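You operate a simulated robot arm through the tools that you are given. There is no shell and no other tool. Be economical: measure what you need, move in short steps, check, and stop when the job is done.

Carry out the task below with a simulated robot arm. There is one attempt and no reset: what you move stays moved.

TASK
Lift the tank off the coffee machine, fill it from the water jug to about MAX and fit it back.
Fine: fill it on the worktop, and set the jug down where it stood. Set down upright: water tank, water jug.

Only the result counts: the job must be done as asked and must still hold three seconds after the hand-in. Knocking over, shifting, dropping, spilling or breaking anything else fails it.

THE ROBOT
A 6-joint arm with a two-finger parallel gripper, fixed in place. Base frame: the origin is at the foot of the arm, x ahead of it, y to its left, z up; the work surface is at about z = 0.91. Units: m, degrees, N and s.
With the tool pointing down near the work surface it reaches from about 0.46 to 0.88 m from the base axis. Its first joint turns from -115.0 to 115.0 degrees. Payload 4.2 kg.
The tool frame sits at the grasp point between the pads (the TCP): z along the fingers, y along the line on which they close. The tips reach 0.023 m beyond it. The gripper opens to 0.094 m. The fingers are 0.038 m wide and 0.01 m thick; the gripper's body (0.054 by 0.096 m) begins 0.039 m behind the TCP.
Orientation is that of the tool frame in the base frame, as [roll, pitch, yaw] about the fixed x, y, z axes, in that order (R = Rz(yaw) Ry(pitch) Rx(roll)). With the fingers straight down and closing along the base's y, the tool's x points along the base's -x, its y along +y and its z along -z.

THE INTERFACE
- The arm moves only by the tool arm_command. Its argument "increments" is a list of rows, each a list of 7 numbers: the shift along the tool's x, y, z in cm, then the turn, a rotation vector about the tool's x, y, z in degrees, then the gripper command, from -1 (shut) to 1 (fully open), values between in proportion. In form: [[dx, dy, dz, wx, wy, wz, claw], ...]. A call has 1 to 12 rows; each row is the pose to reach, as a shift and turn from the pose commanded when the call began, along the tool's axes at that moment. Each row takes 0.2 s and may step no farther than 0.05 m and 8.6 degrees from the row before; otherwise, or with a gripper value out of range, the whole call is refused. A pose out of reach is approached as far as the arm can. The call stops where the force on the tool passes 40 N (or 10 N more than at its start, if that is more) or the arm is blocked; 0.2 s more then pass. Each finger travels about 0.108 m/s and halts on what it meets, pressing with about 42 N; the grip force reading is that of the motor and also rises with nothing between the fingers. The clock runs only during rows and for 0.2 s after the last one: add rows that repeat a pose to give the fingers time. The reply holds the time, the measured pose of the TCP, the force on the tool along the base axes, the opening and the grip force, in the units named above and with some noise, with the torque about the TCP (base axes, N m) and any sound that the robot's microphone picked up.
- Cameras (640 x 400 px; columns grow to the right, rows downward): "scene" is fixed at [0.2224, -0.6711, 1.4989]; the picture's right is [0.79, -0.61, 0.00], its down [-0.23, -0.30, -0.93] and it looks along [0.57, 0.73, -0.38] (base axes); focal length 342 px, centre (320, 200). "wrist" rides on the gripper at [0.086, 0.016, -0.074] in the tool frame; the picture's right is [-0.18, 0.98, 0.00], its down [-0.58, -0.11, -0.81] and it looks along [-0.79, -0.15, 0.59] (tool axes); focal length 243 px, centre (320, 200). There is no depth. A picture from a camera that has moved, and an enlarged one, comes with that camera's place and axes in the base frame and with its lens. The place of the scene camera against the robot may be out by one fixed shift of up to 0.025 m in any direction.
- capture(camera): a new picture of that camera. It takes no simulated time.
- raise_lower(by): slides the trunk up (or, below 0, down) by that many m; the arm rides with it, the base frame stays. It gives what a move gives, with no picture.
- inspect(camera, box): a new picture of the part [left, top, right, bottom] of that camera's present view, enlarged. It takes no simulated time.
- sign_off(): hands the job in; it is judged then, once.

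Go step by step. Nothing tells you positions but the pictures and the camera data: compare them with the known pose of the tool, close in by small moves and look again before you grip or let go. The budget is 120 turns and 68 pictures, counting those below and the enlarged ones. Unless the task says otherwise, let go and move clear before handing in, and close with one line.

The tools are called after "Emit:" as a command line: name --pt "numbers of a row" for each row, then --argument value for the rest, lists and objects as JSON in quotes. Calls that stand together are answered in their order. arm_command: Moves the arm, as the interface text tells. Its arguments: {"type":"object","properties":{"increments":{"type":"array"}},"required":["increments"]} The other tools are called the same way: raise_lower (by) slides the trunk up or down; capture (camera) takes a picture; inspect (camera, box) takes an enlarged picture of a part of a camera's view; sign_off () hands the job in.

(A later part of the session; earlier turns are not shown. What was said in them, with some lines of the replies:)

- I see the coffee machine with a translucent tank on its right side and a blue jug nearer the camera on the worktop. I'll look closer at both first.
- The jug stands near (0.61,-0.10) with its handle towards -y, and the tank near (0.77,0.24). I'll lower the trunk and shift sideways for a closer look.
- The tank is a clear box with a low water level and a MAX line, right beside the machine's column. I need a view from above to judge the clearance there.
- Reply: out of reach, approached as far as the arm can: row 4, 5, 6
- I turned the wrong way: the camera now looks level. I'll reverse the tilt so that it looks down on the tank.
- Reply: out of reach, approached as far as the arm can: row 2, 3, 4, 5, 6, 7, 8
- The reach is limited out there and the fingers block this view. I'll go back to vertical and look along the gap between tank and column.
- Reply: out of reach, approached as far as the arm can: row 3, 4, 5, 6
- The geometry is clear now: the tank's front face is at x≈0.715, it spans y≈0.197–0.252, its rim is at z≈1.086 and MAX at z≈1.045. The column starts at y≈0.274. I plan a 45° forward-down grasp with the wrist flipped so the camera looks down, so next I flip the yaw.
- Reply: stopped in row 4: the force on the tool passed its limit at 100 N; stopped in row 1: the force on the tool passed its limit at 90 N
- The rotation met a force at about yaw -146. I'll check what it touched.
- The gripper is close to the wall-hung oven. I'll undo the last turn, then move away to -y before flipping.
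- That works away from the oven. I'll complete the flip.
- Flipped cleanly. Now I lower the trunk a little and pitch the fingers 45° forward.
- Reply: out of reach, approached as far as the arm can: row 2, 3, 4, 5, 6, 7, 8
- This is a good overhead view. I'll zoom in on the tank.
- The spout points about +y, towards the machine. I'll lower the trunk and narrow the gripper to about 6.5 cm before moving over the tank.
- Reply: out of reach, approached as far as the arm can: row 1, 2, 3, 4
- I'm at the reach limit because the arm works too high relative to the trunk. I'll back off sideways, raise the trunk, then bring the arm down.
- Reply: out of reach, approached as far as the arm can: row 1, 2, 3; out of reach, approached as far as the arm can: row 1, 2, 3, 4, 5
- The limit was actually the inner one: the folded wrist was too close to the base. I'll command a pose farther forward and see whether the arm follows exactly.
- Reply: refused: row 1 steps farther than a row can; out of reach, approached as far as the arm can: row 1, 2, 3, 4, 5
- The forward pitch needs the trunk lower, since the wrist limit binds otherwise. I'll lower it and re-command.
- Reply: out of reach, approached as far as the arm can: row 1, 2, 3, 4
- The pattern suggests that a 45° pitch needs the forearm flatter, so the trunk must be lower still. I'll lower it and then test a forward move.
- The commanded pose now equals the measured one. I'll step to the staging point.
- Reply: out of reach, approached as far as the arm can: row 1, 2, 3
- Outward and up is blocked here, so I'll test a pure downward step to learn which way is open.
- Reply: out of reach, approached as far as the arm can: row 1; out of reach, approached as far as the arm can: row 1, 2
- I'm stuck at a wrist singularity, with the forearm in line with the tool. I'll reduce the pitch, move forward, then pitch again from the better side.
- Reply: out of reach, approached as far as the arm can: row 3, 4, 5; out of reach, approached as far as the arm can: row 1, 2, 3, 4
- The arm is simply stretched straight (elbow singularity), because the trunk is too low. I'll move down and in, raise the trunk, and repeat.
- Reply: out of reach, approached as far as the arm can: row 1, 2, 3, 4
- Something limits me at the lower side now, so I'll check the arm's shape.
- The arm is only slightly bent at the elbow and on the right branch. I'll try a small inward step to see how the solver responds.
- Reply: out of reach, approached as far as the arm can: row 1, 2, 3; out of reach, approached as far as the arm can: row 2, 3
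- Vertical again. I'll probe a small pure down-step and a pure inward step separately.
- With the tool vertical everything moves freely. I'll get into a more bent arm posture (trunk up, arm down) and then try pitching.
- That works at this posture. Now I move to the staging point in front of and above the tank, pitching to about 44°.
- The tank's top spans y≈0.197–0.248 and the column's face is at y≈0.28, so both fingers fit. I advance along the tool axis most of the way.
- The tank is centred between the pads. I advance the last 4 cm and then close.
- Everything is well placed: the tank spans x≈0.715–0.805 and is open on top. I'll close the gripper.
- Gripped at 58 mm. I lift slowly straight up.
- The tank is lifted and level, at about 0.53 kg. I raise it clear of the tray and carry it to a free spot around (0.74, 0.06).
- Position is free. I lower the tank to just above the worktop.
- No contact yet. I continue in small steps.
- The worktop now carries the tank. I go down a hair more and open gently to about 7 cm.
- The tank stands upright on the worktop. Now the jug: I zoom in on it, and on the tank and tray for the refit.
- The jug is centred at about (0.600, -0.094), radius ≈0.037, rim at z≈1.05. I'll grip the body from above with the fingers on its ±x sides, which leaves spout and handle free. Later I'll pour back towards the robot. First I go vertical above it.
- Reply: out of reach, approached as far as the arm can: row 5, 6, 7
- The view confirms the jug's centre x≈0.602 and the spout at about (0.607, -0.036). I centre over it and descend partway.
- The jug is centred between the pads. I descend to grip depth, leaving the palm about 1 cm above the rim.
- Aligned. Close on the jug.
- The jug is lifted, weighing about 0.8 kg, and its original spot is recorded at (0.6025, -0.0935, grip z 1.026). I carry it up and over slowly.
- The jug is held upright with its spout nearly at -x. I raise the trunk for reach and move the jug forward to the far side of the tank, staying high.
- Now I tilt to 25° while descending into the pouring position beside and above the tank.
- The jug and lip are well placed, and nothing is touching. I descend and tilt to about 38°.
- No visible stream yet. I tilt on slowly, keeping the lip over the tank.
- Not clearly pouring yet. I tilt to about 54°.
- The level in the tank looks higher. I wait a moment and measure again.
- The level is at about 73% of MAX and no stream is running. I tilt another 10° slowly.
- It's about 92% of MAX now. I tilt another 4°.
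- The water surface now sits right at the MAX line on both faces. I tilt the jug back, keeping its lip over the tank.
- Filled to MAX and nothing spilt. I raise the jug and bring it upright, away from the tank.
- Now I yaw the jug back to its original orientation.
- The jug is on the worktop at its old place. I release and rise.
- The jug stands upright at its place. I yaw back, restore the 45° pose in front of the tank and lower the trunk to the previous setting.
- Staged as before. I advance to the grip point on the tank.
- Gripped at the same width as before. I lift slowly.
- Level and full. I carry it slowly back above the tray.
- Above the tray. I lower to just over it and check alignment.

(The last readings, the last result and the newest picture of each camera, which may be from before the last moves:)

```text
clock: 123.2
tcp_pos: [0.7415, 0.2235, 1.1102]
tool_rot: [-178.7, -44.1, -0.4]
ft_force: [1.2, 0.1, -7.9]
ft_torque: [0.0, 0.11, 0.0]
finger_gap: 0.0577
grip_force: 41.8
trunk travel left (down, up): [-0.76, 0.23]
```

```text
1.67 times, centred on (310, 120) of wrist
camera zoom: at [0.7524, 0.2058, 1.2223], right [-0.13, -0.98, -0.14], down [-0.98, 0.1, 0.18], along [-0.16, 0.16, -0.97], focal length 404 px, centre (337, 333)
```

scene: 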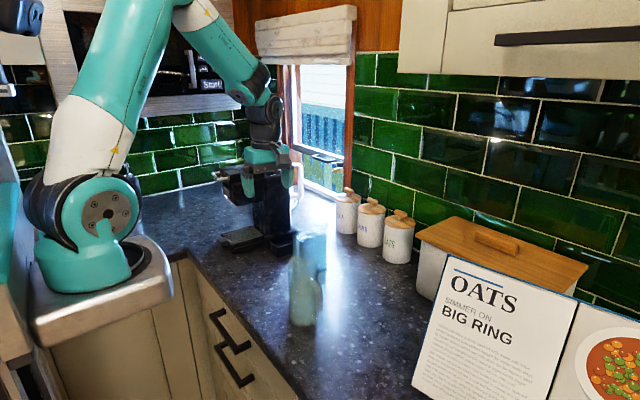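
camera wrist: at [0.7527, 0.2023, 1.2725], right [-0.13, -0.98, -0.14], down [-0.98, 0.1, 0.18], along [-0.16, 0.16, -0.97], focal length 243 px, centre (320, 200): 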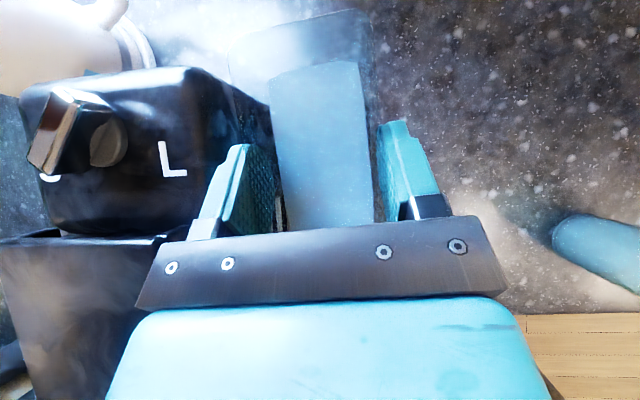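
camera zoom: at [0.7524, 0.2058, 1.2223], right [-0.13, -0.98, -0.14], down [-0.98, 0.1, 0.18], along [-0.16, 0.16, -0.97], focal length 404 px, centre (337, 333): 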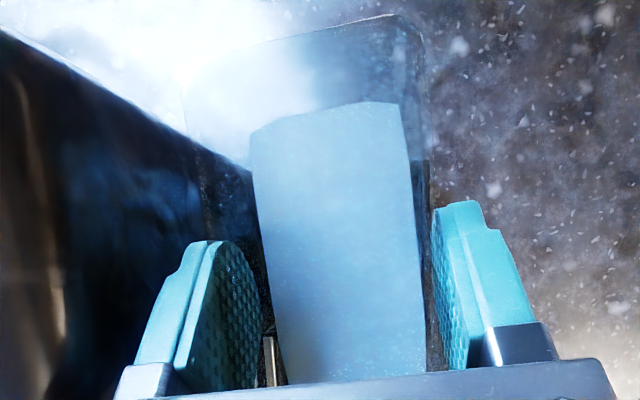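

I correct y by about -3 mm and lower into the tray, watching the forces.

Emit:
arm_command --pt "0 0.25 0 0 0 0 -1" --pt "-0.35 0.27 0.36 0 0 0 -1" --pt "-0.7 0.27 0.72 0 0 0 -1" --pt "-0.7 0.27 0.72 0 0 0 -1"

Emit:
arm_command --pt "-0.35 0.02 0.36 0 0 0 -1" --pt "-0.7 0.03 0.72 0 0 0 -1" --pt "-0.7 0.03 0.72 0 0 0 -1"

Emit:
arm_command --pt "-0.2 0.01 0.21 0 0 0 -1" --pt "-0.4 0.02 0.42 0 0 0 -1" --pt "-0.4 0.02 0.42 0 0 0 -1"

Emit:
inspect --camera "scene" --box '[240, 180, 330, 260]'

```text
clock: 124.2
tcp_pos: [0.7406, 0.2199, 1.1006]
tool_rot: [-178.8, -44.0, -0.5]
ft_force: [0.4, 0.2, -8.5]
ft_torque: [0.0, 0.12, -0.01]
finger_gap: 0.0579
grip_force: 41.9
trunk travel left (down, up): [-0.76, 0.23]
```

```text
clock: 124.9
tcp_pos: [0.7439, 0.2208, 1.0994]
tool_rot: [-178.1, -44.8, -1.1]
ft_force: [-12.6, -6.3, 18.0]
ft_torque: [-0.33, 1.38, -0.37]
finger_gap: 0.0578
grip_force: 42.0
trunk travel left (down, up): [-0.76, 0.23]
stopped in row 3: the force on the tool passed its limit at 42 N (the readings are from after the stop); the commanded pose is now the measured one
```

```text
clock: 125.4
tcp_pos: [0.7438, 0.2196, 1.0991]
tool_rot: [-178.0, -45.3, -1.4]
ft_force: [-18.1, -7.2, 19.2]
ft_torque: [-0.53, 1.2, -0.85]
finger_gap: 0.0578
grip_force: 42.5
trunk travel left (down, up): [-0.76, 0.23]
stopped in row 2: the force on the tool passed its limit at 43 N (the readings are from after the stop); the commanded pose is now the measured one
```

```text
5.00 times, centred on (285, 220) of scene
camera zoom: at [0.2224, -0.6711, 1.4989], right [0.79, -0.61, 0.0], down [-0.23, -0.3, -0.93], along [0.57, 0.73, -0.38], focal length 1708 px, centre (495, 100)
```

zoom: 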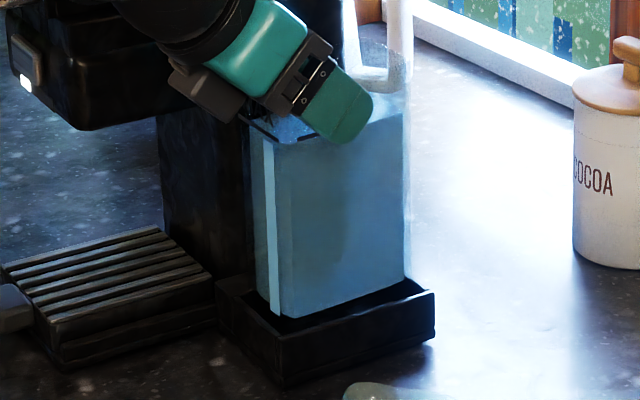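

The tank has caught on the tray's rim. I lift off immediately and look at the alignment.

Emit:
arm_command --pt "0.35 0 -0.36 0 0 0 -1" --pt "0.9 0 -0.9 0 0 0 -1" --pt "1.4 0 -1.4 0 0 0 -1" --pt "1.4 0 -1.4 0 0 0 -1"

Emit:
inspect --camera "scene" --box '[250, 190, 320, 260]'

Emit:
capture --camera "wrist"

```text
clock: 126.4
tcp_pos: [0.7455, 0.2208, 1.1167]
tool_rot: [-178.1, -45.2, -1.2]
ft_force: [0.4, -0.8, -7.4]
ft_torque: [0.0, 0.09, 0.01]
finger_gap: 0.0578
grip_force: 42.0
trunk travel left (down, up): [-0.76, 0.23]
```

```text
5.71 times, centred on (285, 225) of scene
camera zoom: at [0.2224, -0.6711, 1.4989], right [0.79, -0.61, 0.0], down [-0.23, -0.3, -0.93], along [0.57, 0.73, -0.38], focal length 1952 px, centre (520, 57)
```

zoom: 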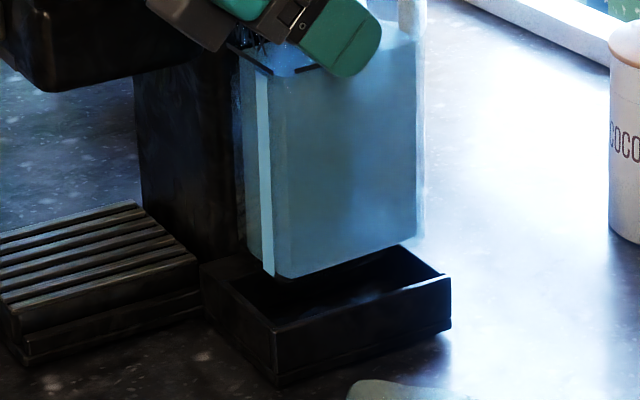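

```text
10 pictures are left
camera wrist: at [0.7541, 0.2013, 1.2288], right [-0.13, -0.98, -0.15], down [-0.98, 0.1, 0.16], along [-0.14, 0.17, -0.98], focal length 243 px, centre (320, 200)
```

wrist: 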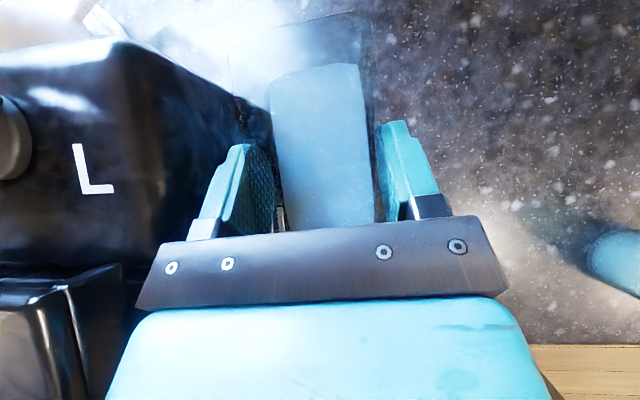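

The forces say the far (+x, +y) corner of the tank touched the tray wall, and the tool tipped slightly. I restore the tool's attitude and shift about 4 mm to -x and 2 mm to -y.

Emit:
arm_command --pt "-0.4 0.1 0 -0.08 -0.6 -0.3 -1" --pt "-0.8 0.2 -0.1 -0.15 -1.2 -0.57 -1" --pt "-1.07 0.28 -0.13 -0.15 -1.2 -0.57 -1" --pt "-1.07 0.28 -0.13 -0.15 -1.2 -0.57 -1"

Emit:
inspect --camera "wrist" --box '[220, 0, 420, 230]'

```text
clock: 127.4
tcp_pos: [0.7369, 0.2197, 1.1101]
tool_rot: [-178.7, -44.0, -0.4]
ft_force: [-0.5, -1.3, -7.9]
ft_torque: [0.0, 0.08, -0.02]
finger_gap: 0.0578
grip_force: 41.9
trunk travel left (down, up): [-0.76, 0.23]
```

```text
1.74 times, centred on (320, 115) of wrist
camera zoom: at [0.7482, 0.2007, 1.222], right [-0.12, -0.98, -0.14], down [-0.98, 0.1, 0.18], along [-0.16, 0.16, -0.97], focal length 422 px, centre (320, 348)
```

zoom: 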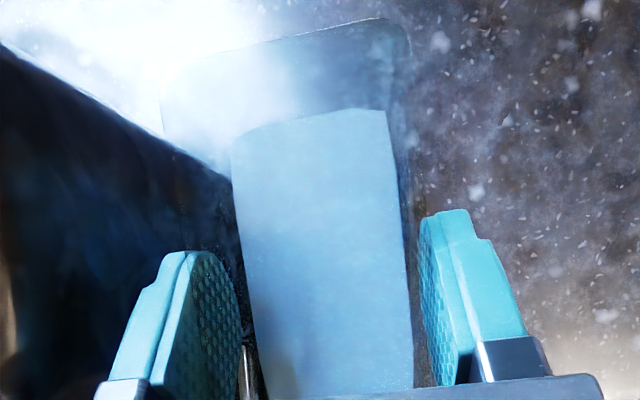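

I lower again in small increments.

Emit:
arm_command --pt "-0.35 0.02 0.36 0 0 0 -1" --pt "-0.56 0.02 0.57 0 0 0 -1" --pt "-0.56 0.02 0.57 0 0 0 -1"

Emit:
arm_command --pt "-0.1 0.01 0.11 0 0 0 -1" --pt "-0.2 0.01 0.21 0 0 0 -1" --pt "-0.2 0.01 0.21 0 0 0 -1"

```text
clock: 128.2
tcp_pos: [0.7359, 0.2171, 1.1018]
tool_rot: [-178.8, -44.0, -0.4]
ft_force: [0.9, -0.4, -7.3]
ft_torque: [0.03, 0.09, -0.02]
finger_gap: 0.0581
grip_force: 42.2
trunk travel left (down, up): [-0.76, 0.23]
```

```text
clock: 129.0
tcp_pos: [0.7363, 0.2173, 1.1008]
tool_rot: [-178.6, -44.0, -0.4]
ft_force: [-1.4, -1.8, -2.4]
ft_torque: [-0.4, 0.26, 0.01]
finger_gap: 0.0578
grip_force: 42.0
trunk travel left (down, up): [-0.76, 0.23]
```

Now it's touching the -y wall, so the right y lies between the two tries. I raise slightly, shift +1.8 mm in y and lower again.

Emit:
arm_command --pt "0.3 0 -0.31 0 0 0 -1" --pt "0.3 -0.18 -0.31 0 0 0 -1" --pt "0.3 -0.18 -0.31 0 0 0 -1"

Emit:
arm_command --pt "-0.2 -0.17 0.21 0 0 0 -1" --pt "-0.4 -0.0 0.42 0 0 0 -1" --pt "-0.4 0.0 0.42 0 0 0 -1"

```text
clock: 129.8
tcp_pos: [0.7377, 0.2192, 1.1029]
tool_rot: [-178.9, -43.8, -0.3]
ft_force: [-0.3, 0.3, -7.2]
ft_torque: [0.0, 0.09, -0.02]
finger_gap: 0.0579
grip_force: 42.0
trunk travel left (down, up): [-0.76, 0.23]
```

```text
clock: 130.6
tcp_pos: [0.7374, 0.2198, 1.1003]
tool_rot: [-178.5, -44.3, -0.6]
ft_force: [-5.1, -0.1, 16.0]
ft_torque: [0.76, -0.58, 0.19]
finger_gap: 0.0579
grip_force: 41.8
trunk travel left (down, up): [-0.76, 0.23]
```

The contacts sit on the near side at -y and the far corner at +y, so the tank is yawed slightly against the tray. I raise a little, turn it about 1.5° clockwise and try again.

Emit:
arm_command --pt "0.35 0 -0.36 0 0 0 -1" --pt "0.35 0.1 -0.36 -0.5 0 0.5 -1" --pt "0.35 0.1 -0.36 -1.04 0 1.08 -1" --pt "0.35 0.1 -0.36 -1.04 0 1.08 -1"

Emit:
arm_command --pt "-0.2 0 0.21 0 0 0 -1" --pt "-0.4 0 0.42 0 0 0 -1" --pt "-0.4 0 0.42 0 0 0 -1"

```text
clock: 131.6
tcp_pos: [0.7379, 0.2177, 1.1016]
tool_rot: [-178.8, -43.8, -1.8]
ft_force: [-0.1, -0.4, -6.9]
ft_torque: [0.0, 0.08, -0.01]
finger_gap: 0.0577
grip_force: 42.4
trunk travel left (down, up): [-0.76, 0.23]
```

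```text
clock: 132.4
tcp_pos: [0.7365, 0.218, 1.1007]
tool_rot: [-178.6, -44.2, -2.0]
ft_force: [-3.2, -3.5, 16.6]
ft_torque: [-1.12, 1.31, 0.0]
finger_gap: 0.058
grip_force: 41.2
trunk travel left (down, up): [-0.76, 0.23]
```

Now it rests on the front -y corner, which means I'm a bit too far to -x. I raise, shift +2.6 mm in x and +0.8 mm in y, and try again.

Emit:
arm_command --pt "0.35 0 -0.36 0 0 0 -1" --pt "0.54 -0.08 -0.18 0 0 0 -1" --pt "0.54 -0.08 -0.18 0 0 0 -1"

Emit:
arm_command --pt "-0.2 0 0.21 0 0 0 -1" --pt "-0.4 0 0.42 0 0 0 -1" --pt "-0.4 0 0.42 0 0 0 -1"

```text
clock: 133.2
tcp_pos: [0.7384, 0.2208, 1.1022]
tool_rot: [-178.8, -43.7, -1.8]
ft_force: [-0.5, -0.1, -7.5]
ft_torque: [-0.01, 0.08, 0.0]
finger_gap: 0.0578
grip_force: 42.3
trunk travel left (down, up): [-0.76, 0.23]
```

```text
clock: 134.0
tcp_pos: [0.7388, 0.2197, 1.0996]
tool_rot: [-178.5, -44.3, -2.1]
ft_force: [-2.0, -2.4, 21.2]
ft_torque: [-1.16, 1.47, 0.09]
finger_gap: 0.0579
grip_force: 41.9
trunk travel left (down, up): [-0.76, 0.23]
```

Another corner contact. I'll take one strongly enlarged view of the tray edge to settle the offset before the next try.

Emit:
arm_command --pt "0.4 0 -0.41 0 0 0 -1" --pt "0.4 0 -0.41 0 0 0 -1"

Emit:
inspect --camera "scene" --box '[262, 222, 312, 254]'

```text
clock: 134.6
tcp_pos: [0.7378, 0.2203, 1.0992]
tool_rot: [-178.9, -43.7, -1.7]
ft_force: [0.0, -0.4, -8.1]
ft_torque: [0.01, 0.07, 0.01]
finger_gap: 0.0581
grip_force: 42.2
trunk travel left (down, up): [-0.76, 0.23]
```

```text
12.50 times, centred on (287, 238) of scene
camera zoom: at [0.2224, -0.6711, 1.4989], right [0.79, -0.61, 0.0], down [-0.23, -0.3, -0.93], along [0.57, 0.73, -0.38], focal length 4270 px, centre (732, -275)
```

zoom: 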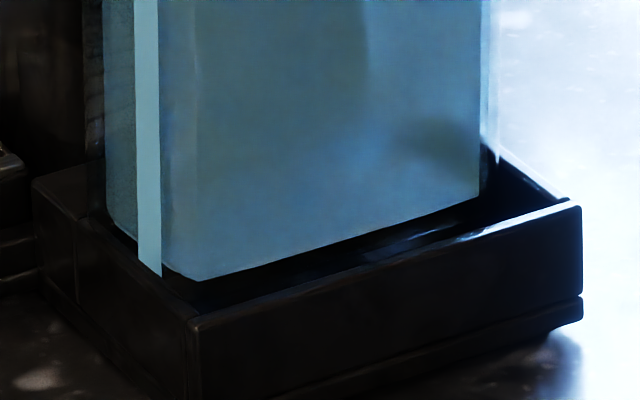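

Recalculating from the earlier overhead views, the tray and the seated tank are yawed about -4.5° and centred at about (0.759, 0.221). The grip had straightened the tank when I lifted it, which explains the diagonal corner contacts. I raise it, turn to yaw ≈ -4.7° and re-centre.

Emit:
arm_command --pt "0.35 0 -0.36 0 0 0 -1" --pt "0.5 -0.1 -0.3 -1.0 0 1.0 -1" --pt "0.67 -0.2 -0.2 -2.09 0 2.15 -1" --pt "0.67 -0.2 -0.2 -2.09 0 2.15 -1" --pt "0.67 -0.2 -0.2 -2.09 0 2.15 -1"

Emit:
arm_command --pt "0 0 0 0 0 0 -1" --pt "0 0 0 0 0 0 -1"

Emit:
inspect --camera "scene" --box '[262, 222, 312, 254]'

```text
clock: 135.8
tcp_pos: [0.744, 0.2213, 1.1082]
tool_rot: [-178.8, -44.0, -5.0]
ft_force: [0.6, -0.7, -8.2]
ft_torque: [0.02, 0.03, 0.0]
finger_gap: 0.0581
grip_force: 41.8
trunk travel left (down, up): [-0.76, 0.23]
```

```text
clock: 136.4
tcp_pos: [0.7442, 0.22, 1.109]
tool_rot: [-178.8, -43.8, -4.9]
ft_force: [-0.2, 0.0, -7.6]
ft_torque: [-0.02, 0.09, 0.02]
finger_gap: 0.058
grip_force: 41.9
trunk travel left (down, up): [-0.76, 0.23]
```

```text
12.50 times, centred on (287, 238) of scene
camera zoom: at [0.2224, -0.6711, 1.4989], right [0.79, -0.61, 0.0], down [-0.23, -0.3, -0.93], along [0.57, 0.73, -0.38], focal length 4270 px, centre (732, -275)
```

zoom: 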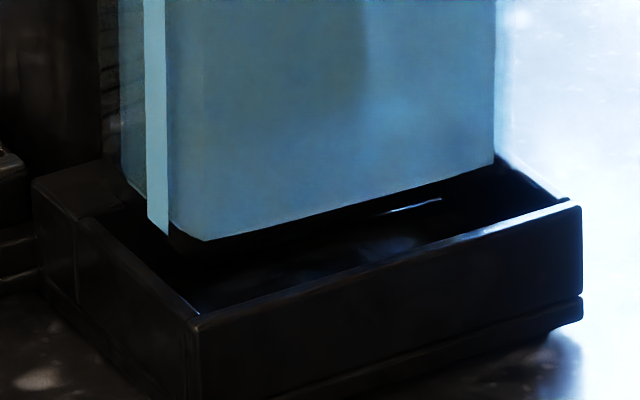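

Combining the contact forces with the overhead geometry, the tank should pass at tool yaw ≈ -4.7° with the TCP at about (0.742, 0.222). I make that fine shift and lower step by step.

Emit:
arm_command --pt "-0.14 -0.15 -0.14 0 0 0 -1" --pt "-0.14 -0.15 -0.14 0 0 0 -1"

Emit:
arm_command --pt "-0.3 0 0.31 0 0 0 -1" --pt "-0.55 0 0.57 0 0 0 -1" --pt "-0.55 0 0.57 0 0 0 -1"

Emit:
arm_command --pt "-0.1 0 0.1 0 0 0 -1" --pt "-0.2 0 0.21 0 0 0 -1" --pt "-0.2 0 0.21 0 0 0 -1"

```text
clock: 137.0
tcp_pos: [0.7415, 0.2224, 1.1068]
tool_rot: [-178.8, -43.9, -4.8]
ft_force: [0.6, 0.0, -6.6]
ft_torque: [0.02, 0.08, -0.01]
finger_gap: 0.0578
grip_force: 42.0
trunk travel left (down, up): [-0.76, 0.23]
```

```text
clock: 137.8
tcp_pos: [0.7418, 0.2231, 1.1007]
tool_rot: [-178.7, -44.0, -4.8]
ft_force: [-1.3, -1.2, -0.9]
ft_torque: [0.05, -0.1, -0.05]
finger_gap: 0.0577
grip_force: 42.7
trunk travel left (down, up): [-0.76, 0.23]
```

```text
clock: 138.6
tcp_pos: [0.7398, 0.2221, 1.1014]
tool_rot: [-178.4, -44.2, -5.1]
ft_force: [-6.4, -4.0, 21.7]
ft_torque: [0.15, -0.67, -0.05]
finger_gap: 0.0577
grip_force: 42.0
trunk travel left (down, up): [-0.76, 0.23]
```

Now the far +y corner touches, at nearly the same spot as before. So at this yaw I need about 2 mm to -y. I raise, shift and lower again.

Emit:
arm_command --pt "0.35 0 -0.36 0 0 0 -1" --pt "0.4 0.2 -0.41 0 0 0 -1" --pt "0.4 0.2 -0.41 0 0 0 -1"

Emit:
arm_command --pt "-0.2 0 0.21 0 0 0 -1" --pt "-0.4 0 0.41 0 0 0 -1" --pt "-0.4 0 0.41 0 0 0 -1"

```text
clock: 139.4
tcp_pos: [0.7401, 0.2205, 1.1004]
tool_rot: [-179.1, -43.7, -4.7]
ft_force: [0.1, 0.5, -7.3]
ft_torque: [0.01, 0.08, 0.03]
finger_gap: 0.0579
grip_force: 41.7
trunk travel left (down, up): [-0.76, 0.23]
```

```text
clock: 140.2
tcp_pos: [0.7404, 0.2206, 1.0994]
tool_rot: [-178.8, -43.9, -5.0]
ft_force: [-3.4, -2.1, 8.8]
ft_torque: [-0.63, 1.29, -0.03]
finger_gap: 0.0579
grip_force: 42.3
trunk travel left (down, up): [-0.76, 0.23]
```

This time it's the front wall, and at 5° of yaw the x clearance is used up. So the true yaw lies between; the edge slopes suggest about -3°. I set that with x≈0.7413 and try again.

Emit:
arm_command --pt "0.4 0 -0.41 0 0 0 -1" --pt "0.48 0 -0.34 0.7 0 -0.72 -1" --pt "0.48 0 -0.34 1.3 0 -1.35 -1" --pt "0.48 0 -0.34 1.3 0 -1.35 -1"

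Emit:
arm_command --pt "-0.2 0 0.21 0 0 0 -1" --pt "-0.4 0 0.41 0 0 0 -1" --pt "-0.4 0 0.41 0 0 0 -1"

```text
clock: 141.2
tcp_pos: [0.7427, 0.2211, 1.1022]
tool_rot: [-178.8, -43.9, -2.8]
ft_force: [-0.2, -0.3, -7.5]
ft_torque: [-0.05, 0.09, -0.01]
finger_gap: 0.0582
grip_force: 42.1
trunk travel left (down, up): [-0.76, 0.23]
```

```text
clock: 142.0
tcp_pos: [0.7418, 0.2209, 1.1015]
tool_rot: [-178.5, -44.3, -3.2]
ft_force: [-6.2, -1.8, 15.9]
ft_torque: [0.3, -0.52, -0.02]
finger_gap: 0.0579
grip_force: 42.1
trunk travel left (down, up): [-0.76, 0.23]
```

The precise overhead geometry shows ample room in x (tray inner about 111 mm), so only the y/yaw fit is tight: tray yaw ≈ -4.6°, centre y≈0.221. I try yaw -4.5° with y≈0.2214, between the last two contacts.

Emit:
arm_command --pt "0.4 0 -0.41 0 0 0 -1" --pt "0.3 0 -0.5 -0.6 0 0.6 -1" --pt "0.26 -0.03 -0.55 -1.18 0 1.22 -1" --pt "0.26 -0.03 -0.55 -1.18 0 1.22 -1"

Emit:
arm_command --pt "0 0 0 0 0 0 -1"

Emit:
inspect --camera "wrist" --box '[230, 0, 400, 230]'

```text
clock: 143.0
tcp_pos: [0.7403, 0.2214, 1.1013]
tool_rot: [-178.8, -43.8, -4.6]
ft_force: [0.2, 0.0, -7.4]
ft_torque: [0.07, 0.09, -0.02]
finger_gap: 0.0579
grip_force: 41.9
trunk travel left (down, up): [-0.76, 0.23]
```

```text
clock: 143.4
tcp_pos: [0.7393, 0.2222, 1.1017]
tool_rot: [-178.9, -43.9, -4.8]
ft_force: [-0.5, 0.8, -7.7]
ft_torque: [0.0, 0.07, 0.0]
finger_gap: 0.058
grip_force: 41.7
trunk travel left (down, up): [-0.76, 0.23]
```

```text
1.74 times, centred on (315, 115) of wrist
camera zoom: at [0.75, 0.2029, 1.2145], right [-0.2, -0.97, -0.14], down [-0.97, 0.17, 0.18], along [-0.15, 0.17, -0.97], focal length 422 px, centre (329, 348)
```

zoom: 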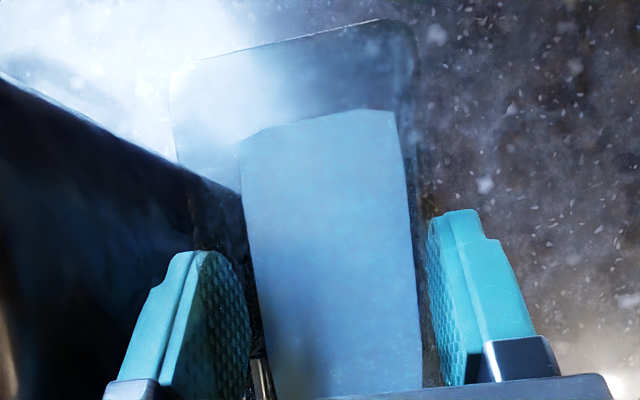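

Emit:
arm_command --pt "-0.15 0 0.155 0 0 0 -1" --pt "-0.3 0.03 0.31 0 0 0 -1" --pt "-0.3 0.03 0.31 0 0 0 -1"

Emit:
arm_command --pt "-0.1 0 0.1 0 0 0 -1" --pt "-0.2 0 0.21 0 0 0 -1" --pt "-0.2 0 0.21 0 0 0 -1"

```text
clock: 144.2
tcp_pos: [0.7411, 0.2208, 1.0994]
tool_rot: [-178.7, -43.9, -4.6]
ft_force: [-0.7, 0.5, -1.1]
ft_torque: [-0.02, 0.51, -0.05]
finger_gap: 0.0579
grip_force: 42.4
trunk travel left (down, up): [-0.76, 0.23]
```

```text
clock: 145.0
tcp_pos: [0.7414, 0.2206, 1.0991]
tool_rot: [-178.3, -44.3, -5.0]
ft_force: [2.1, 1.6, 28.3]
ft_torque: [-0.51, 1.33, -0.03]
finger_gap: 0.0578
grip_force: 42.0
trunk travel left (down, up): [-0.76, 0.23]
```

Fitting all the contacts together gives a consistent picture. The tank is about 106 mm long, the +y wall limits its far corner and the front wall limits its near edge. So I keep yaw -4.6° and y≈0.220, and shift x to about 0.744.

Emit:
arm_command --pt "0.4 0 -0.41 0 0 0 -1" --pt "0.67 0.05 -0.19 0 0 0 -1" --pt "0.67 0.05 -0.19 0 0 0 -1" --pt "0.67 0.05 -0.19 0 0 0 -1"

Emit:
arm_command --pt "-0.25 0 0.26 0 0 0 -1" --pt "-0.5 0 0.52 0 0 0 -1" --pt "-0.5 0 0.52 0 0 0 -1"

```text
clock: 146.0
tcp_pos: [0.7438, 0.2193, 1.1003]
tool_rot: [-178.9, -43.8, -4.5]
ft_force: [0.8, -0.6, -7.6]
ft_torque: [0.0, 0.08, 0.0]
finger_gap: 0.0579
grip_force: 41.9
trunk travel left (down, up): [-0.76, 0.23]
```

```text
clock: 146.8
tcp_pos: [0.7431, 0.2196, 1.0985]
tool_rot: [-178.5, -44.3, -5.1]
ft_force: [0.2, -3.3, 25.7]
ft_torque: [-1.4, 1.39, 0.2]
finger_gap: 0.0582
grip_force: 42.2
trunk travel left (down, up): [-0.76, 0.23]
```

All contacts fit one model best: the y walls touch the far +y and near -y corners, so a bit more clockwise yaw is needed. I raise, go to yaw ≈ -7° with y≈0.222, and try again.

Emit:
arm_command --pt "0.4 0 -0.41 0 0 0 -1" --pt "0.5 -0.15 -0.51 -0.8 0 0.8 -1" --pt "0.5 -0.25 -0.51 -1.67 0 1.72 -1" --pt "0.5 -0.25 -0.51 -1.67 0 1.72 -1" --pt "0.5 -0.25 -0.51 -1.67 0 1.72 -1"

Emit:
arm_command --pt "-0.25 0 0.26 0 0 0 -1" --pt "-0.5 0 0.52 0 0 0 -1" --pt "-0.5 0 0.52 0 0 0 -1"

```text
clock: 148.0
tcp_pos: [0.7441, 0.2229, 1.1015]
tool_rot: [-178.8, -43.8, -7.1]
ft_force: [-0.8, 0.9, -7.1]
ft_torque: [0.02, 0.03, -0.01]
finger_gap: 0.0582
grip_force: 42.2
trunk travel left (down, up): [-0.76, 0.23]
```

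```text
clock: 148.8
tcp_pos: [0.7454, 0.2211, 1.0973]
tool_rot: [-178.6, -44.2, -7.3]
ft_force: [-0.8, -8.4, 21.7]
ft_torque: [-1.69, 1.4, 0.22]
finger_gap: 0.058
grip_force: 42.5
trunk travel left (down, up): [-0.76, 0.23]
```

It went slightly lower this time, but still touches at the near end. One enlarged look will show where it sits.

Emit:
inspect --camera "scene" --box '[262, 226, 312, 258]'

```text
12.50 times, centred on (287, 242) of scene
camera zoom: at [0.2224, -0.6711, 1.4989], right [0.79, -0.61, 0.0], down [-0.23, -0.3, -0.93], along [0.57, 0.73, -0.38], focal length 4270 px, centre (732, -325)
```

zoom: 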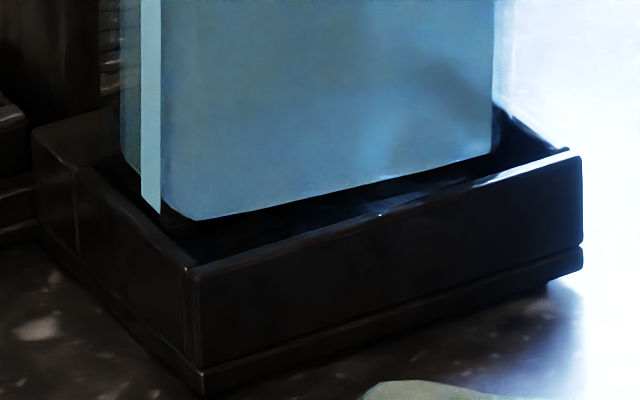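

Comparing the fitted wall lines with the tank's actual front edge (about 41 mm ahead of the TCP), the tank sits too far forward against the front wall. Centring it calls for TCP ≈ (0.7475, 0.2219) at yaw -4.8°. I raise and try that.

Emit:
arm_command --pt "0.4 0 -0.41 0 0 0 -1" --pt "0.6 0.03 -0.25 0.8 0 -0.8 -1" --pt "0.66 0.06 -0.2 1.6 0 -1.65 -1" --pt "0.66 0.06 -0.2 1.6 0 -1.65 -1" --pt "0.66 0.06 -0.2 1.6 0 -1.65 -1"

Emit:
arm_command --pt "0 0 0 0 0 0 -1"

```text
clock: 150.0
tcp_pos: [0.7478, 0.2217, 1.1004]
tool_rot: [-178.8, -43.9, -4.8]
ft_force: [0.6, 0.1, -7.9]
ft_torque: [0.0, 0.07, -0.01]
finger_gap: 0.0579
grip_force: 41.9
trunk travel left (down, up): [-0.76, 0.23]
```

```text
clock: 150.4
tcp_pos: [0.7483, 0.2212, 1.1013]
tool_rot: [-178.8, -43.9, -4.8]
ft_force: [0.0, -0.2, -7.9]
ft_torque: [0.03, 0.06, -0.02]
finger_gap: 0.0582
grip_force: 41.9
trunk travel left (down, up): [-0.76, 0.23]
```

Emit:
arm_command --pt "-0.15 0 0.155 0 0 0 -1" --pt "-0.35 0 0.36 0 0 0 -1" --pt "-0.35 0 0.36 0 0 0 -1"

```text
clock: 151.2
tcp_pos: [0.7461, 0.2205, 1.0968]
tool_rot: [-178.6, -44.2, -5.0]
ft_force: [-3.2, -2.3, 14.9]
ft_torque: [-0.95, 1.69, 0.02]
finger_gap: 0.0579
grip_force: 41.6
trunk travel left (down, up): [-0.76, 0.23]
```

The contact point stays at the tank's near edge even as I shift it, so the tank may have tipped in the grip during the first hard contact. I lift clear and check its MAX line against the level water surface.

Emit:
arm_command --pt "0.5 0 -0.51 0 0 0 -1" --pt "1.3 0 -1.33 0 0 0 -1" --pt "2.0 0 -2.05 0 0 0 -1" --pt "2.0 0 -2.05 0 0 0 -1" --pt "2.0 0 -2.05 0 0 0 -1"

Emit:
inspect --camera "scene" --box '[262, 190, 318, 250]'

```text
clock: 152.4
tcp_pos: [0.7477, 0.2198, 1.1242]
tool_rot: [-178.8, -43.8, -4.8]
ft_force: [0.1, -0.4, -7.6]
ft_torque: [0.01, 0.06, -0.01]
finger_gap: 0.0581
grip_force: 43.0
trunk travel left (down, up): [-0.76, 0.23]
```

```text
6.67 times, centred on (290, 220) of scene
camera zoom: at [0.2224, -0.6711, 1.4989], right [0.79, -0.61, 0.0], down [-0.23, -0.3, -0.93], along [0.57, 0.73, -0.38], focal length 2278 px, centre (520, 67)
```

zoom: 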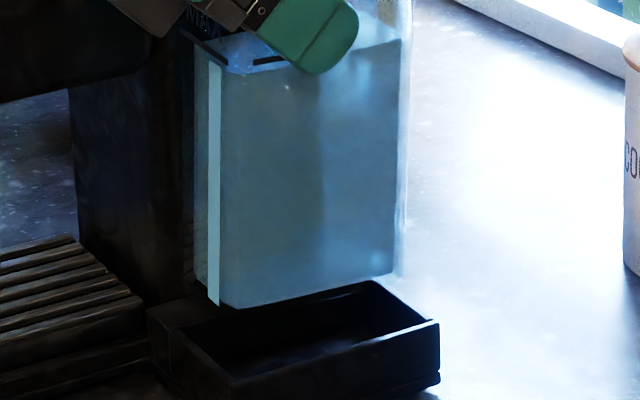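

The water line and bottom edge show the tank is level but yawed about 5° clockwise of the tray, so it has turned inside the grip. I rotate the tool by +5.2°, re-centre, and compare again before lowering.

Emit:
arm_command --pt "-0.05 0 -0.05 1.2 0 -1.25 -1" --pt "-0.1 0 -0.1 2.4 0 -2.5 -1" --pt "-0.16 0.03 -0.15 3.6 0 -3.74 -1" --pt "-0.16 0.03 -0.15 3.6 0 -3.74 -1"

Emit:
arm_command --pt "-0.6 0 0.62 0 0 0 -1" --pt "-1.2 0 1.24 0 0 0 -1" --pt "-1.35 0 1.4 0 0 0 -1" --pt "-1.35 0 1.4 0 0 0 -1"

Emit:
inspect --camera "scene" --box '[262, 224, 312, 256]'

```text
clock: 153.4
tcp_pos: [0.7438, 0.2208, 1.1244]
tool_rot: [-178.8, -44.0, 0.4]
ft_force: [0.5, -0.9, -7.5]
ft_torque: [0.01, 0.07, -0.01]
finger_gap: 0.0579
grip_force: 42.0
trunk travel left (down, up): [-0.76, 0.23]
```

```text
clock: 154.4
tcp_pos: [0.7461, 0.2212, 1.1051]
tool_rot: [-178.8, -44.0, 0.4]
ft_force: [0.0, -0.4, -7.9]
ft_torque: [0.01, 0.05, 0.01]
finger_gap: 0.0579
grip_force: 42.2
trunk travel left (down, up): [-0.76, 0.23]
```

```text
12.50 times, centred on (287, 240) of scene
camera zoom: at [0.2224, -0.6711, 1.4989], right [0.79, -0.61, 0.0], down [-0.23, -0.3, -0.93], along [0.57, 0.73, -0.38], focal length 4270 px, centre (732, -300)
```

zoom: 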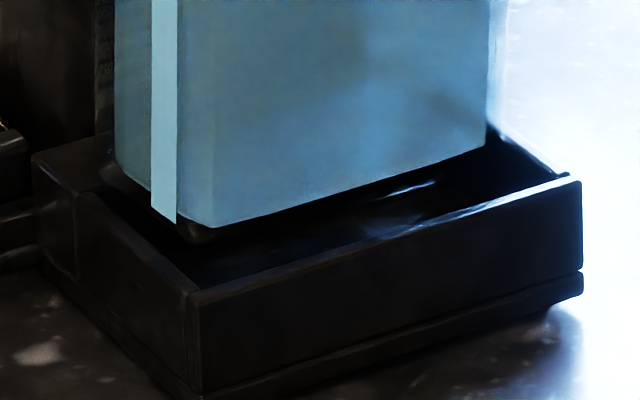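

The edges are now parallel to the tray to within about 1°. I nudge slightly to +x and -y and lower to feel the contact.

Emit:
arm_command --pt "0.14 0.15 0.14 -0.4 0 0.4 -1" --pt "-0.1 0.15 0.39 -0.4 0 0.4 -1" --pt "-0.3 0.15 0.6 -0.4 0 0.4 -1" --pt "-0.3 0.15 0.6 -0.4 0 0.4 -1"

Emit:
arm_command --pt "-0.15 0 0.155 0 0 0 -1" --pt "-0.3 0 0.31 0 0 0 -1" --pt "-0.3 0 0.31 0 0 0 -1"

```text
clock: 155.4
tcp_pos: [0.7466, 0.2196, 1.1022]
tool_rot: [-178.5, -44.3, -0.4]
ft_force: [-3.8, -2.6, 18.1]
ft_torque: [0.33, -0.69, -0.04]
finger_gap: 0.0577
grip_force: 41.7
trunk travel left (down, up): [-0.76, 0.23]
```

```text
clock: 155.9
tcp_pos: [0.7497, 0.2197, 1.1002]
tool_rot: [-178.3, -44.8, -0.6]
ft_force: [0.9, -0.4, 9.4]
ft_torque: [0.41, -1.09, -0.06]
finger_gap: 0.0579
grip_force: 41.9
trunk travel left (down, up): [-0.76, 0.23]
stopped in row 2: the force on the tool passed its limit at 43 N (the readings are from after the stop); the commanded pose is now the measured one
```

Now only the far +y corner touches, so the front is clear. I raise, restore the attitude, shift 1.5–2 mm to -y with about 1° more clockwise, and feel again.

Emit:
arm_command --pt "0.3 0 -0.4 -0.5 -0.4 0.3 -1" --pt "0.28 0.1 -0.57 -1.13 -0.9 0.65 -1" --pt "0.28 0.17 -0.57 -1.13 -0.9 0.65 -1" --pt "0.28 0.17 -0.57 -1.13 -0.9 0.65 -1"

Emit:
arm_command --pt "-0.2 0 0.21 0 0 0 -1" --pt "-0.4 0 0.41 0 0 0 -1" --pt "-0.4 0 0.41 0 0 0 -1"

```text
clock: 156.9
tcp_pos: [0.7474, 0.2188, 1.1049]
tool_rot: [-179.0, -43.4, -1.2]
ft_force: [0.0, 0.9, -7.2]
ft_torque: [0.02, 0.04, 0.05]
finger_gap: 0.0578
grip_force: 42.2
trunk travel left (down, up): [-0.76, 0.23]
```

```text
clock: 157.7
tcp_pos: [0.7472, 0.2186, 1.0984]
tool_rot: [-179.0, -43.5, -1.3]
ft_force: [-0.3, 0.0, -8.1]
ft_torque: [-0.01, 0.06, 0.0]
finger_gap: 0.0582
grip_force: 41.9
trunk travel left (down, up): [-0.76, 0.23]
```

No contact at 1.098 this time, so it's entering. I continue gently.

Emit:
arm_command --pt "-0.15 0 0.155 0 0 0 -1" --pt "-0.3 0 0.31 0 0 0 -1" --pt "-0.3 0 0.31 0 0 0 -1"

Emit:
arm_command --pt "-0.1 0 0.1 0 0 0 -1" --pt "-0.2 0 0.21 0 0 0 -1" --pt "-0.2 0 0.21 0 0 0 -1"

```text
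clock: 158.5
tcp_pos: [0.7471, 0.2186, 1.0974]
tool_rot: [-178.7, -43.8, -1.5]
ft_force: [-2.8, 0.7, 16.8]
ft_torque: [-0.61, 1.55, -0.1]
finger_gap: 0.0579
grip_force: 42.4
trunk travel left (down, up): [-0.76, 0.23]
```

```text
clock: 159.3
tcp_pos: [0.7468, 0.2185, 1.0979]
tool_rot: [-178.6, -44.1, -1.8]
ft_force: [10.4, 0.9, 37.4]
ft_torque: [-1.01, 0.61, 0.24]
finger_gap: 0.058
grip_force: 42.2
trunk travel left (down, up): [-0.76, 0.23]
```

The sideways forces now tell it clearly: near contacts push +x (front wall), far ones push -x (back wall). So the tank's length is the tight fit and it's still turned too far clockwise. I raise, rotate +4° (counter-clockwise) and feel again.

Emit:
arm_command --pt "0.4 0 -0.41 0.7 0.2 -0.7 -1" --pt "0.5 0 -0.55 1.6 0.2 -1.6 -1" --pt "0.5 0 -0.55 2.7 0.2 -2.9 -1" --pt "0.5 0 -0.55 2.7 0.2 -2.9 -1"

Emit:
arm_command --pt "-0.2 0 0.21 0 0 0 -1" --pt "-0.35 0 0.36 0 0 0 -1" --pt "-0.35 0 0.36 0 0 0 -1"

```text
clock: 160.3
tcp_pos: [0.7438, 0.2187, 1.0986]
tool_rot: [-179.3, -43.5, 2.9]
ft_force: [-8.6, -7.5, 12.7]
ft_torque: [-1.53, 1.3, -0.36]
finger_gap: 0.0579
grip_force: 41.7
trunk travel left (down, up): [-0.76, 0.23]
```

```text
clock: 161.1
tcp_pos: [0.7461, 0.2172, 1.0986]
tool_rot: [-178.9, -44.1, 2.5]
ft_force: [-10.0, -10.6, 36.3]
ft_torque: [-2.66, 1.42, -0.45]
finger_gap: 0.0581
grip_force: 41.9
trunk travel left (down, up): [-0.76, 0.23]
```

The relation inside the grip has shifted a little, so instead of single guesses I'll raise clear and then do a light-pressure yaw sweep. The tank should then find the opening by itself.

Emit:
arm_command --pt "0.5 -0.05 -0.5 0 0 0 -1" --pt "0.84 -0.1 -0.86 0 0 0 -1" --pt "0.84 -0.1 -0.86 0 0 0 -1"

Emit:
arm_command --pt "-0.25 0 0.26 0 0 0 -1" --pt "-0.5 0 0.52 0 0 0 -1" --pt "-0.56 0 0.58 -0.63 0 0.65 -1" --pt "-0.56 0 0.58 -1.25 0 1.29 -1" --pt "-0.56 0 0.58 -1.88 0 1.94 -1" --pt "-0.56 0 0.58 -2.5 0 2.58 -1" --pt "-0.56 0 0.58 -3.1 0 3.2 -1" --pt "-0.56 0 0.58 -3.1 0 3.2 -1"

```text
clock: 161.9
tcp_pos: [0.745, 0.221, 1.1062]
tool_rot: [-179.0, -43.7, 2.8]
ft_force: [0.0, 0.3, -7.5]
ft_torque: [0.0, 0.05, 0.04]
finger_gap: 0.0581
grip_force: 41.7
trunk travel left (down, up): [-0.76, 0.23]
```

```text
clock: 163.7
tcp_pos: [0.7453, 0.2204, 1.1016]
tool_rot: [-178.8, -44.0, -1.9]
ft_force: [-3.7, 9.7, 24.2]
ft_torque: [2.28, -1.0, 0.56]
finger_gap: 0.0581
grip_force: 42.3
trunk travel left (down, up): [-0.76, 0.23]
```

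The far +y corner still rests on the wall. I continue the light-pressure sweep: a bit more clockwise, creeping to -y.

Emit:
arm_command --pt "0 0.05 0 -0.35 0 0.36 -1" --pt "0 0.1 0 -0.7 0 0.72 -1" --pt "0 0.1 0 -1.05 0 1.08 -1" --pt "0 0.1 0 -1.4 0 1.44 -1" --pt "0 0.1 0 -1.75 0 1.8 -1" --pt "0 0.1 0 -2.1 0 2.16 -1" --pt "0 0.1 0 -2.1 0 2.16 -1"

```text
clock: 165.3
tcp_pos: [0.7461, 0.2179, 1.098]
tool_rot: [-179.3, -43.6, -4.8]
ft_force: [-0.2, -0.2, -7.1]
ft_torque: [-0.01, 0.07, 0.01]
finger_gap: 0.0579
grip_force: 41.9
trunk travel left (down, up): [-0.76, 0.23]
```

It dropped free of the far corner. I lower a little more.

Emit:
arm_command --pt "-0.1 0 0.1 0 0 0 -1" --pt "-0.2 0 0.21 0 0 0 -1" --pt "-0.2 0 0.21 0 0 0 -1"

```text
clock: 166.1
tcp_pos: [0.7459, 0.2181, 1.0941]
tool_rot: [-179.1, -43.7, -4.7]
ft_force: [-0.3, -0.7, -6.2]
ft_torque: [-0.06, 0.15, 0.01]
finger_gap: 0.058
grip_force: 42.3
trunk travel left (down, up): [-0.76, 0.23]
```

Emit:
arm_command --pt "-0.07 0 0.07 0 0 0 -1" --pt "-0.14 0 0.14 0 0 0 -1" --pt "-0.14 0 0.14 0 0 0 -1"

```text
clock: 166.9
tcp_pos: [0.7465, 0.2193, 1.0965]
tool_rot: [-178.9, -44.0, -4.9]
ft_force: [-4.4, 0.0, 15.3]
ft_torque: [-0.52, 1.56, -0.06]
finger_gap: 0.0576
grip_force: 42.1
trunk travel left (down, up): [-0.76, 0.23]
```

The far end is now inside and the near -y corner rests on the rim. I keep the light pressure and creep the near end to +y, then +x.

Emit:
arm_command --pt "0 -0.05 0 -0.2 0 0.2 -1" --pt "0 -0.1 0 -0.4 0 0.4 -1" --pt "0 -0.15 0 -0.6 0 0.6 -1" --pt "0.04 -0.2 0.03 -0.7 0 0.7 -1" --pt "0.1 -0.2 0.09 -0.7 0 0.7 -1" --pt "0.16 -0.2 0.15 -0.7 0 0.7 -1" --pt "0.22 -0.2 0.21 -0.7 0 0.7 -1" --pt "0.22 -0.2 0.21 -0.7 0 0.7 -1"

```text
clock: 168.7
tcp_pos: [0.7499, 0.219, 1.0955]
tool_rot: [-179.1, -43.7, -5.7]
ft_force: [-4.0, -8.8, 21.7]
ft_torque: [-1.94, 2.03, 0.33]
finger_gap: 0.0578
grip_force: 42.2
trunk travel left (down, up): [-0.76, 0.23]
```

The far and near contacts differ in height by about 5 mm, so the tank has sagged roughly 2.5–3° in pitch (far end down), which also pushed its bottom towards -x. I raise, level it by tilting the tool +2.7°, and go back to x≈0.743.

Emit:
arm_command --pt "0.5 0 -0.52 0 0.5 0 -1" --pt "0.6 -0.06 -1.0 0 1.5 0 -1" --pt "0.4 -0.12 -1.28 0 2.7 0 -1" --pt "0.4 -0.12 -1.28 0 2.7 0 -1"

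Emit:
inspect --camera "scene" --box '[262, 196, 318, 256]'

```text
clock: 169.7
tcp_pos: [0.7447, 0.221, 1.1054]
tool_rot: [-179.2, -46.3, -5.8]
ft_force: [-0.6, 0.4, -7.5]
ft_torque: [0.02, 0.07, 0.0]
finger_gap: 0.0578
grip_force: 42.2
trunk travel left (down, up): [-0.76, 0.23]
```

```text
6.67 times, centred on (290, 226) of scene
camera zoom: at [0.2224, -0.6711, 1.4989], right [0.79, -0.61, 0.0], down [-0.23, -0.3, -0.93], along [0.57, 0.73, -0.38], focal length 2278 px, centre (520, 27)
```

zoom: 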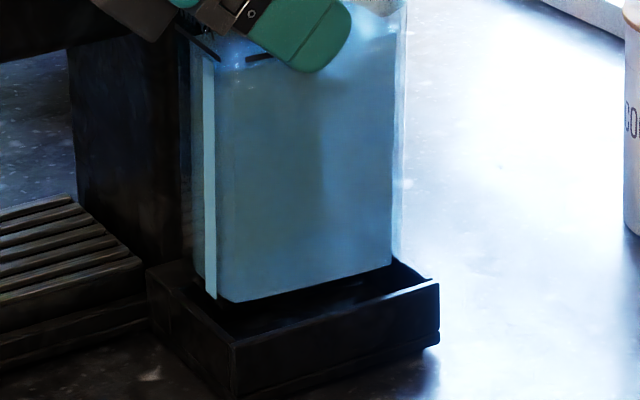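

The tank's sides still lean about 1.5° (bottom towards -x) and it is ~5 mm short in x and ~2 mm short in y. I add 1.5° of tilt and +1° yaw, shift slightly, then lower gently.

Emit:
arm_command --pt "0.07 -0.1 0.07 0.35 0.75 -0.36 -1" --pt "0.07 -0.15 0.07 0.7 1.5 -0.72 -1" --pt "0.07 -0.15 0.07 0.7 1.5 -0.72 -1"

Emit:
arm_command --pt "-0.2 0 0.2 0 0 0 -1" --pt "-0.45 0 0.4 0 0 0 -1" --pt "-0.45 0 0.4 0 0 0 -1"

```text
clock: 170.5
tcp_pos: [0.7441, 0.2226, 1.107]
tool_rot: [-179.2, -47.9, -4.7]
ft_force: [-0.2, -0.3, -8.0]
ft_torque: [0.01, 0.07, 0.02]
finger_gap: 0.058
grip_force: 42.1
trunk travel left (down, up): [-0.76, 0.23]
```

```text
clock: 171.3
tcp_pos: [0.7451, 0.2243, 1.099]
tool_rot: [-179.2, -47.8, -4.6]
ft_force: [0.2, 0.2, -6.9]
ft_torque: [-0.03, 0.09, 0.01]
finger_gap: 0.0577
grip_force: 42.1
trunk travel left (down, up): [-0.76, 0.23]
```

Still free at 1.099. I continue downwards in small steps.

Emit:
arm_command --pt "-0.1 0 0.1 0 0 0 -1" --pt "-0.23 0 0.2 0 0 0 -1" --pt "-0.23 0 0.2 0 0 0 -1"

```text
clock: 172.1
tcp_pos: [0.744, 0.2239, 1.0978]
tool_rot: [-178.9, -48.0, -4.9]
ft_force: [-0.7, -0.5, 3.2]
ft_torque: [0.25, -0.31, 0.06]
finger_gap: 0.0575
grip_force: 42.1
trunk travel left (down, up): [-0.76, 0.23]
```

The far +y corner just touches at y≈0.224. I creep 2 mm to -y under this light pressure.

Emit:
arm_command --pt "0 0.05 0 0 0 0 -1" --pt "0 0.1 0 0 0 0 -1" --pt "0 0.15 0 0 0 0 -1" --pt "0 0.2 0 0 0 0 -1" --pt "0 0.2 0 0 0 0 -1"

Emit:
arm_command --pt "-0.1 0 0.09 0 0 0 -1" --pt "-0.2 0 0.18 0 0 0 -1" --pt "-0.2 0 0.18 0 0 0 -1"

```text
clock: 173.3
tcp_pos: [0.7431, 0.2207, 1.0961]
tool_rot: [-179.3, -47.8, -4.7]
ft_force: [0.9, 0.8, -7.6]
ft_torque: [-0.01, 0.11, 0.01]
finger_gap: 0.0581
grip_force: 42.0
trunk travel left (down, up): [-0.76, 0.23]
```

```text
clock: 174.1
tcp_pos: [0.7441, 0.2205, 1.0934]
tool_rot: [-179.2, -47.8, -4.6]
ft_force: [0.9, -0.1, -7.6]
ft_torque: [-0.01, 0.08, -0.01]
finger_gap: 0.0579
grip_force: 42.2
trunk travel left (down, up): [-0.76, 0.23]
```

It's free at 1.093, lower than ever without contact. I carry on down.

Emit:
arm_command --pt "-0.15 0 0.14 0 0 0 -1" --pt "-0.3 0 0.27 0 0 0 -1" --pt "-0.3 0 0.27 0 0 0 -1"

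Emit:
arm_command --pt "-0.15 0 0.14 0 0 0 -1" --pt "-0.3 0 0.27 0 0 0 -1" --pt "-0.3 0 0.27 0 0 0 -1"

```text
clock: 174.9
tcp_pos: [0.7434, 0.2207, 1.0891]
tool_rot: [-179.2, -47.8, -4.7]
ft_force: [-0.1, -0.4, -7.9]
ft_torque: [-0.02, 0.1, 0.0]
finger_gap: 0.0576
grip_force: 42.7
trunk travel left (down, up): [-0.76, 0.23]
```

```text
clock: 175.7
tcp_pos: [0.7419, 0.2221, 1.087]
tool_rot: [-179.2, -47.9, -4.7]
ft_force: [0.0, -0.5, -7.3]
ft_torque: [-0.03, 0.07, -0.03]
finger_gap: 0.0581
grip_force: 41.9
trunk travel left (down, up): [-0.76, 0.23]
```

It's inside the tray. Continue to the floor.

Emit:
arm_command --pt "-0.15 0 0.14 0 0 0 -1" --pt "-0.3 0 0.27 0 0 0 -1" --pt "-0.45 0 0.41 0 0 0 -1" --pt "-0.45 0 0.41 0 0 0 -1"

Emit:
arm_command --pt "-0.12 0 0.11 0 0 0 -1" --pt "-0.22 0 0.2 0 0 0 -1" --pt "-0.22 0 0.2 0 0 0 -1"

```text
clock: 176.7
tcp_pos: [0.7425, 0.2214, 1.0799]
tool_rot: [-179.2, -47.7, -4.8]
ft_force: [-0.6, 0.4, -8.0]
ft_torque: [0.0, 0.08, 0.0]
finger_gap: 0.0579
grip_force: 42.2
trunk travel left (down, up): [-0.76, 0.23]
```

```text
clock: 177.5
tcp_pos: [0.7441, 0.2217, 1.0773]
tool_rot: [-179.2, -47.9, -4.7]
ft_force: [0.4, -0.5, -8.2]
ft_torque: [-0.01, 0.09, 0.01]
finger_gap: 0.0578
grip_force: 41.9
trunk travel left (down, up): [-0.76, 0.23]
```

Emit:
arm_command --pt "-0.1 0 0.09 0 0 0 -1" --pt "-0.2 0 0.18 0 0 0 -1" --pt "-0.2 0 0.18 0 0 0 -1"

Emit:
arm_command --pt "-0.07 0 0.07 0 0 0 -1" --pt "-0.14 0 0.13 0 0 0 -1" --pt "-0.14 0 0.13 0 0 0 -1"

```text
clock: 178.3
tcp_pos: [0.7441, 0.2216, 1.0736]
tool_rot: [-179.2, -47.8, -4.7]
ft_force: [-0.1, 0.0, -7.6]
ft_torque: [-0.03, 0.08, 0.0]
finger_gap: 0.0581
grip_force: 41.9
trunk travel left (down, up): [-0.76, 0.23]
```

```text
clock: 179.1
tcp_pos: [0.7438, 0.2217, 1.0721]
tool_rot: [-179.1, -47.9, -4.7]
ft_force: [0.2, 0.1, -7.4]
ft_torque: [0.0, 0.08, 0.03]
finger_gap: 0.0579
grip_force: 42.6
trunk travel left (down, up): [-0.76, 0.23]
```

Emit:
arm_command --pt "-0.07 0 0.07 0 0 0 -1" --pt "-0.11 0 0.1 0 0 0 -1" --pt "-0.11 0 0.1 0 0 0 -1"

Emit:
arm_command --pt "-0.06 0 0.05 0 0 0 -1" --pt "-0.11 0 0.1 0 0 0 -1" --pt "-0.11 0 0.1 0 0 0 -1"

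```text
clock: 179.9
tcp_pos: [0.7447, 0.2208, 1.0707]
tool_rot: [-179.2, -48.0, -4.8]
ft_force: [0.0, -0.5, -2.8]
ft_torque: [-0.23, -0.16, 0.0]
finger_gap: 0.0577
grip_force: 42.3
trunk travel left (down, up): [-0.76, 0.23]
```

```text
clock: 180.7
tcp_pos: [0.7437, 0.2215, 1.071]
tool_rot: [-179.1, -48.0, -4.8]
ft_force: [-4.8, -1.2, 6.2]
ft_torque: [-0.61, -0.1, -0.26]
finger_gap: 0.0581
grip_force: 41.8
trunk travel left (down, up): [-0.76, 0.23]
```

Floor contact at the original seat height. I release gently and back out along the tool axis.

Emit:
arm_command --pt "0 0 0 0 0 0 0.25" --pt "0 0 0 0 0 0 0.4" --pt "0 0 0 0 0 0 0.55" --pt "0 0 0 0 0 0 0.55"

Emit:
arm_command --pt "0 0 -2 0 0 0 0.55" --pt "0 0 -5 0 0 0 0.55" --pt "0 0 -8 0 0 0 0.55" --pt "0 1 -11 0 0 0 0.55" --pt "0 3 -13 0 0 0 0.55" --pt "0 6 -13 0 0 0 0.55" --pt "0 6 -13 0 0 0 0.55"

Emit:
inspect --camera "scene" --box '[225, 150, 335, 330]'

```text
clock: 181.7
tcp_pos: [0.742, 0.2216, 1.07]
tool_rot: [-179.0, -47.8, -4.8]
ft_force: [-3.5, 1.5, 4.6]
ft_torque: [0.06, 0.08, -0.01]
finger_gap: 0.0729
grip_force: 0.0
trunk travel left (down, up): [-0.76, 0.23]
```

```text
clock: 183.3
tcp_pos: [0.6437, 0.1662, 1.1547]
tool_rot: [-179.1, -47.9, -4.7]
ft_force: [0.6, 0.0, -0.3]
ft_torque: [-0.01, -0.01, 0.01]
finger_gap: 0.0728
grip_force: 0.2
trunk travel left (down, up): [-0.76, 0.23]
```

```text
2.22 times, centred on (280, 240) of scene
camera zoom: at [0.2224, -0.6711, 1.4989], right [0.79, -0.61, 0.0], down [-0.23, -0.3, -0.93], along [0.57, 0.73, -0.38], focal length 759 px, centre (409, 111)
```

zoom: 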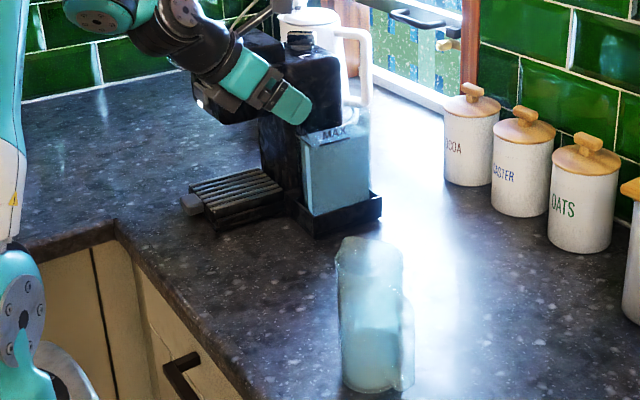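

The tank is seated in its tray, full to MAX. The jug stands upright at its old spot and the arm is clear.

Emit:
sign_off

```text
The job is handed in.
```

I lifted the tank off, filled it to the MAX line from the jug and fitted it back in its tray; the jug is upright where it stood. Refitting took repeated tries: the tank hit the tray rim several times at about 40 N. I saw no spill, and nothing visibly moved or broke.
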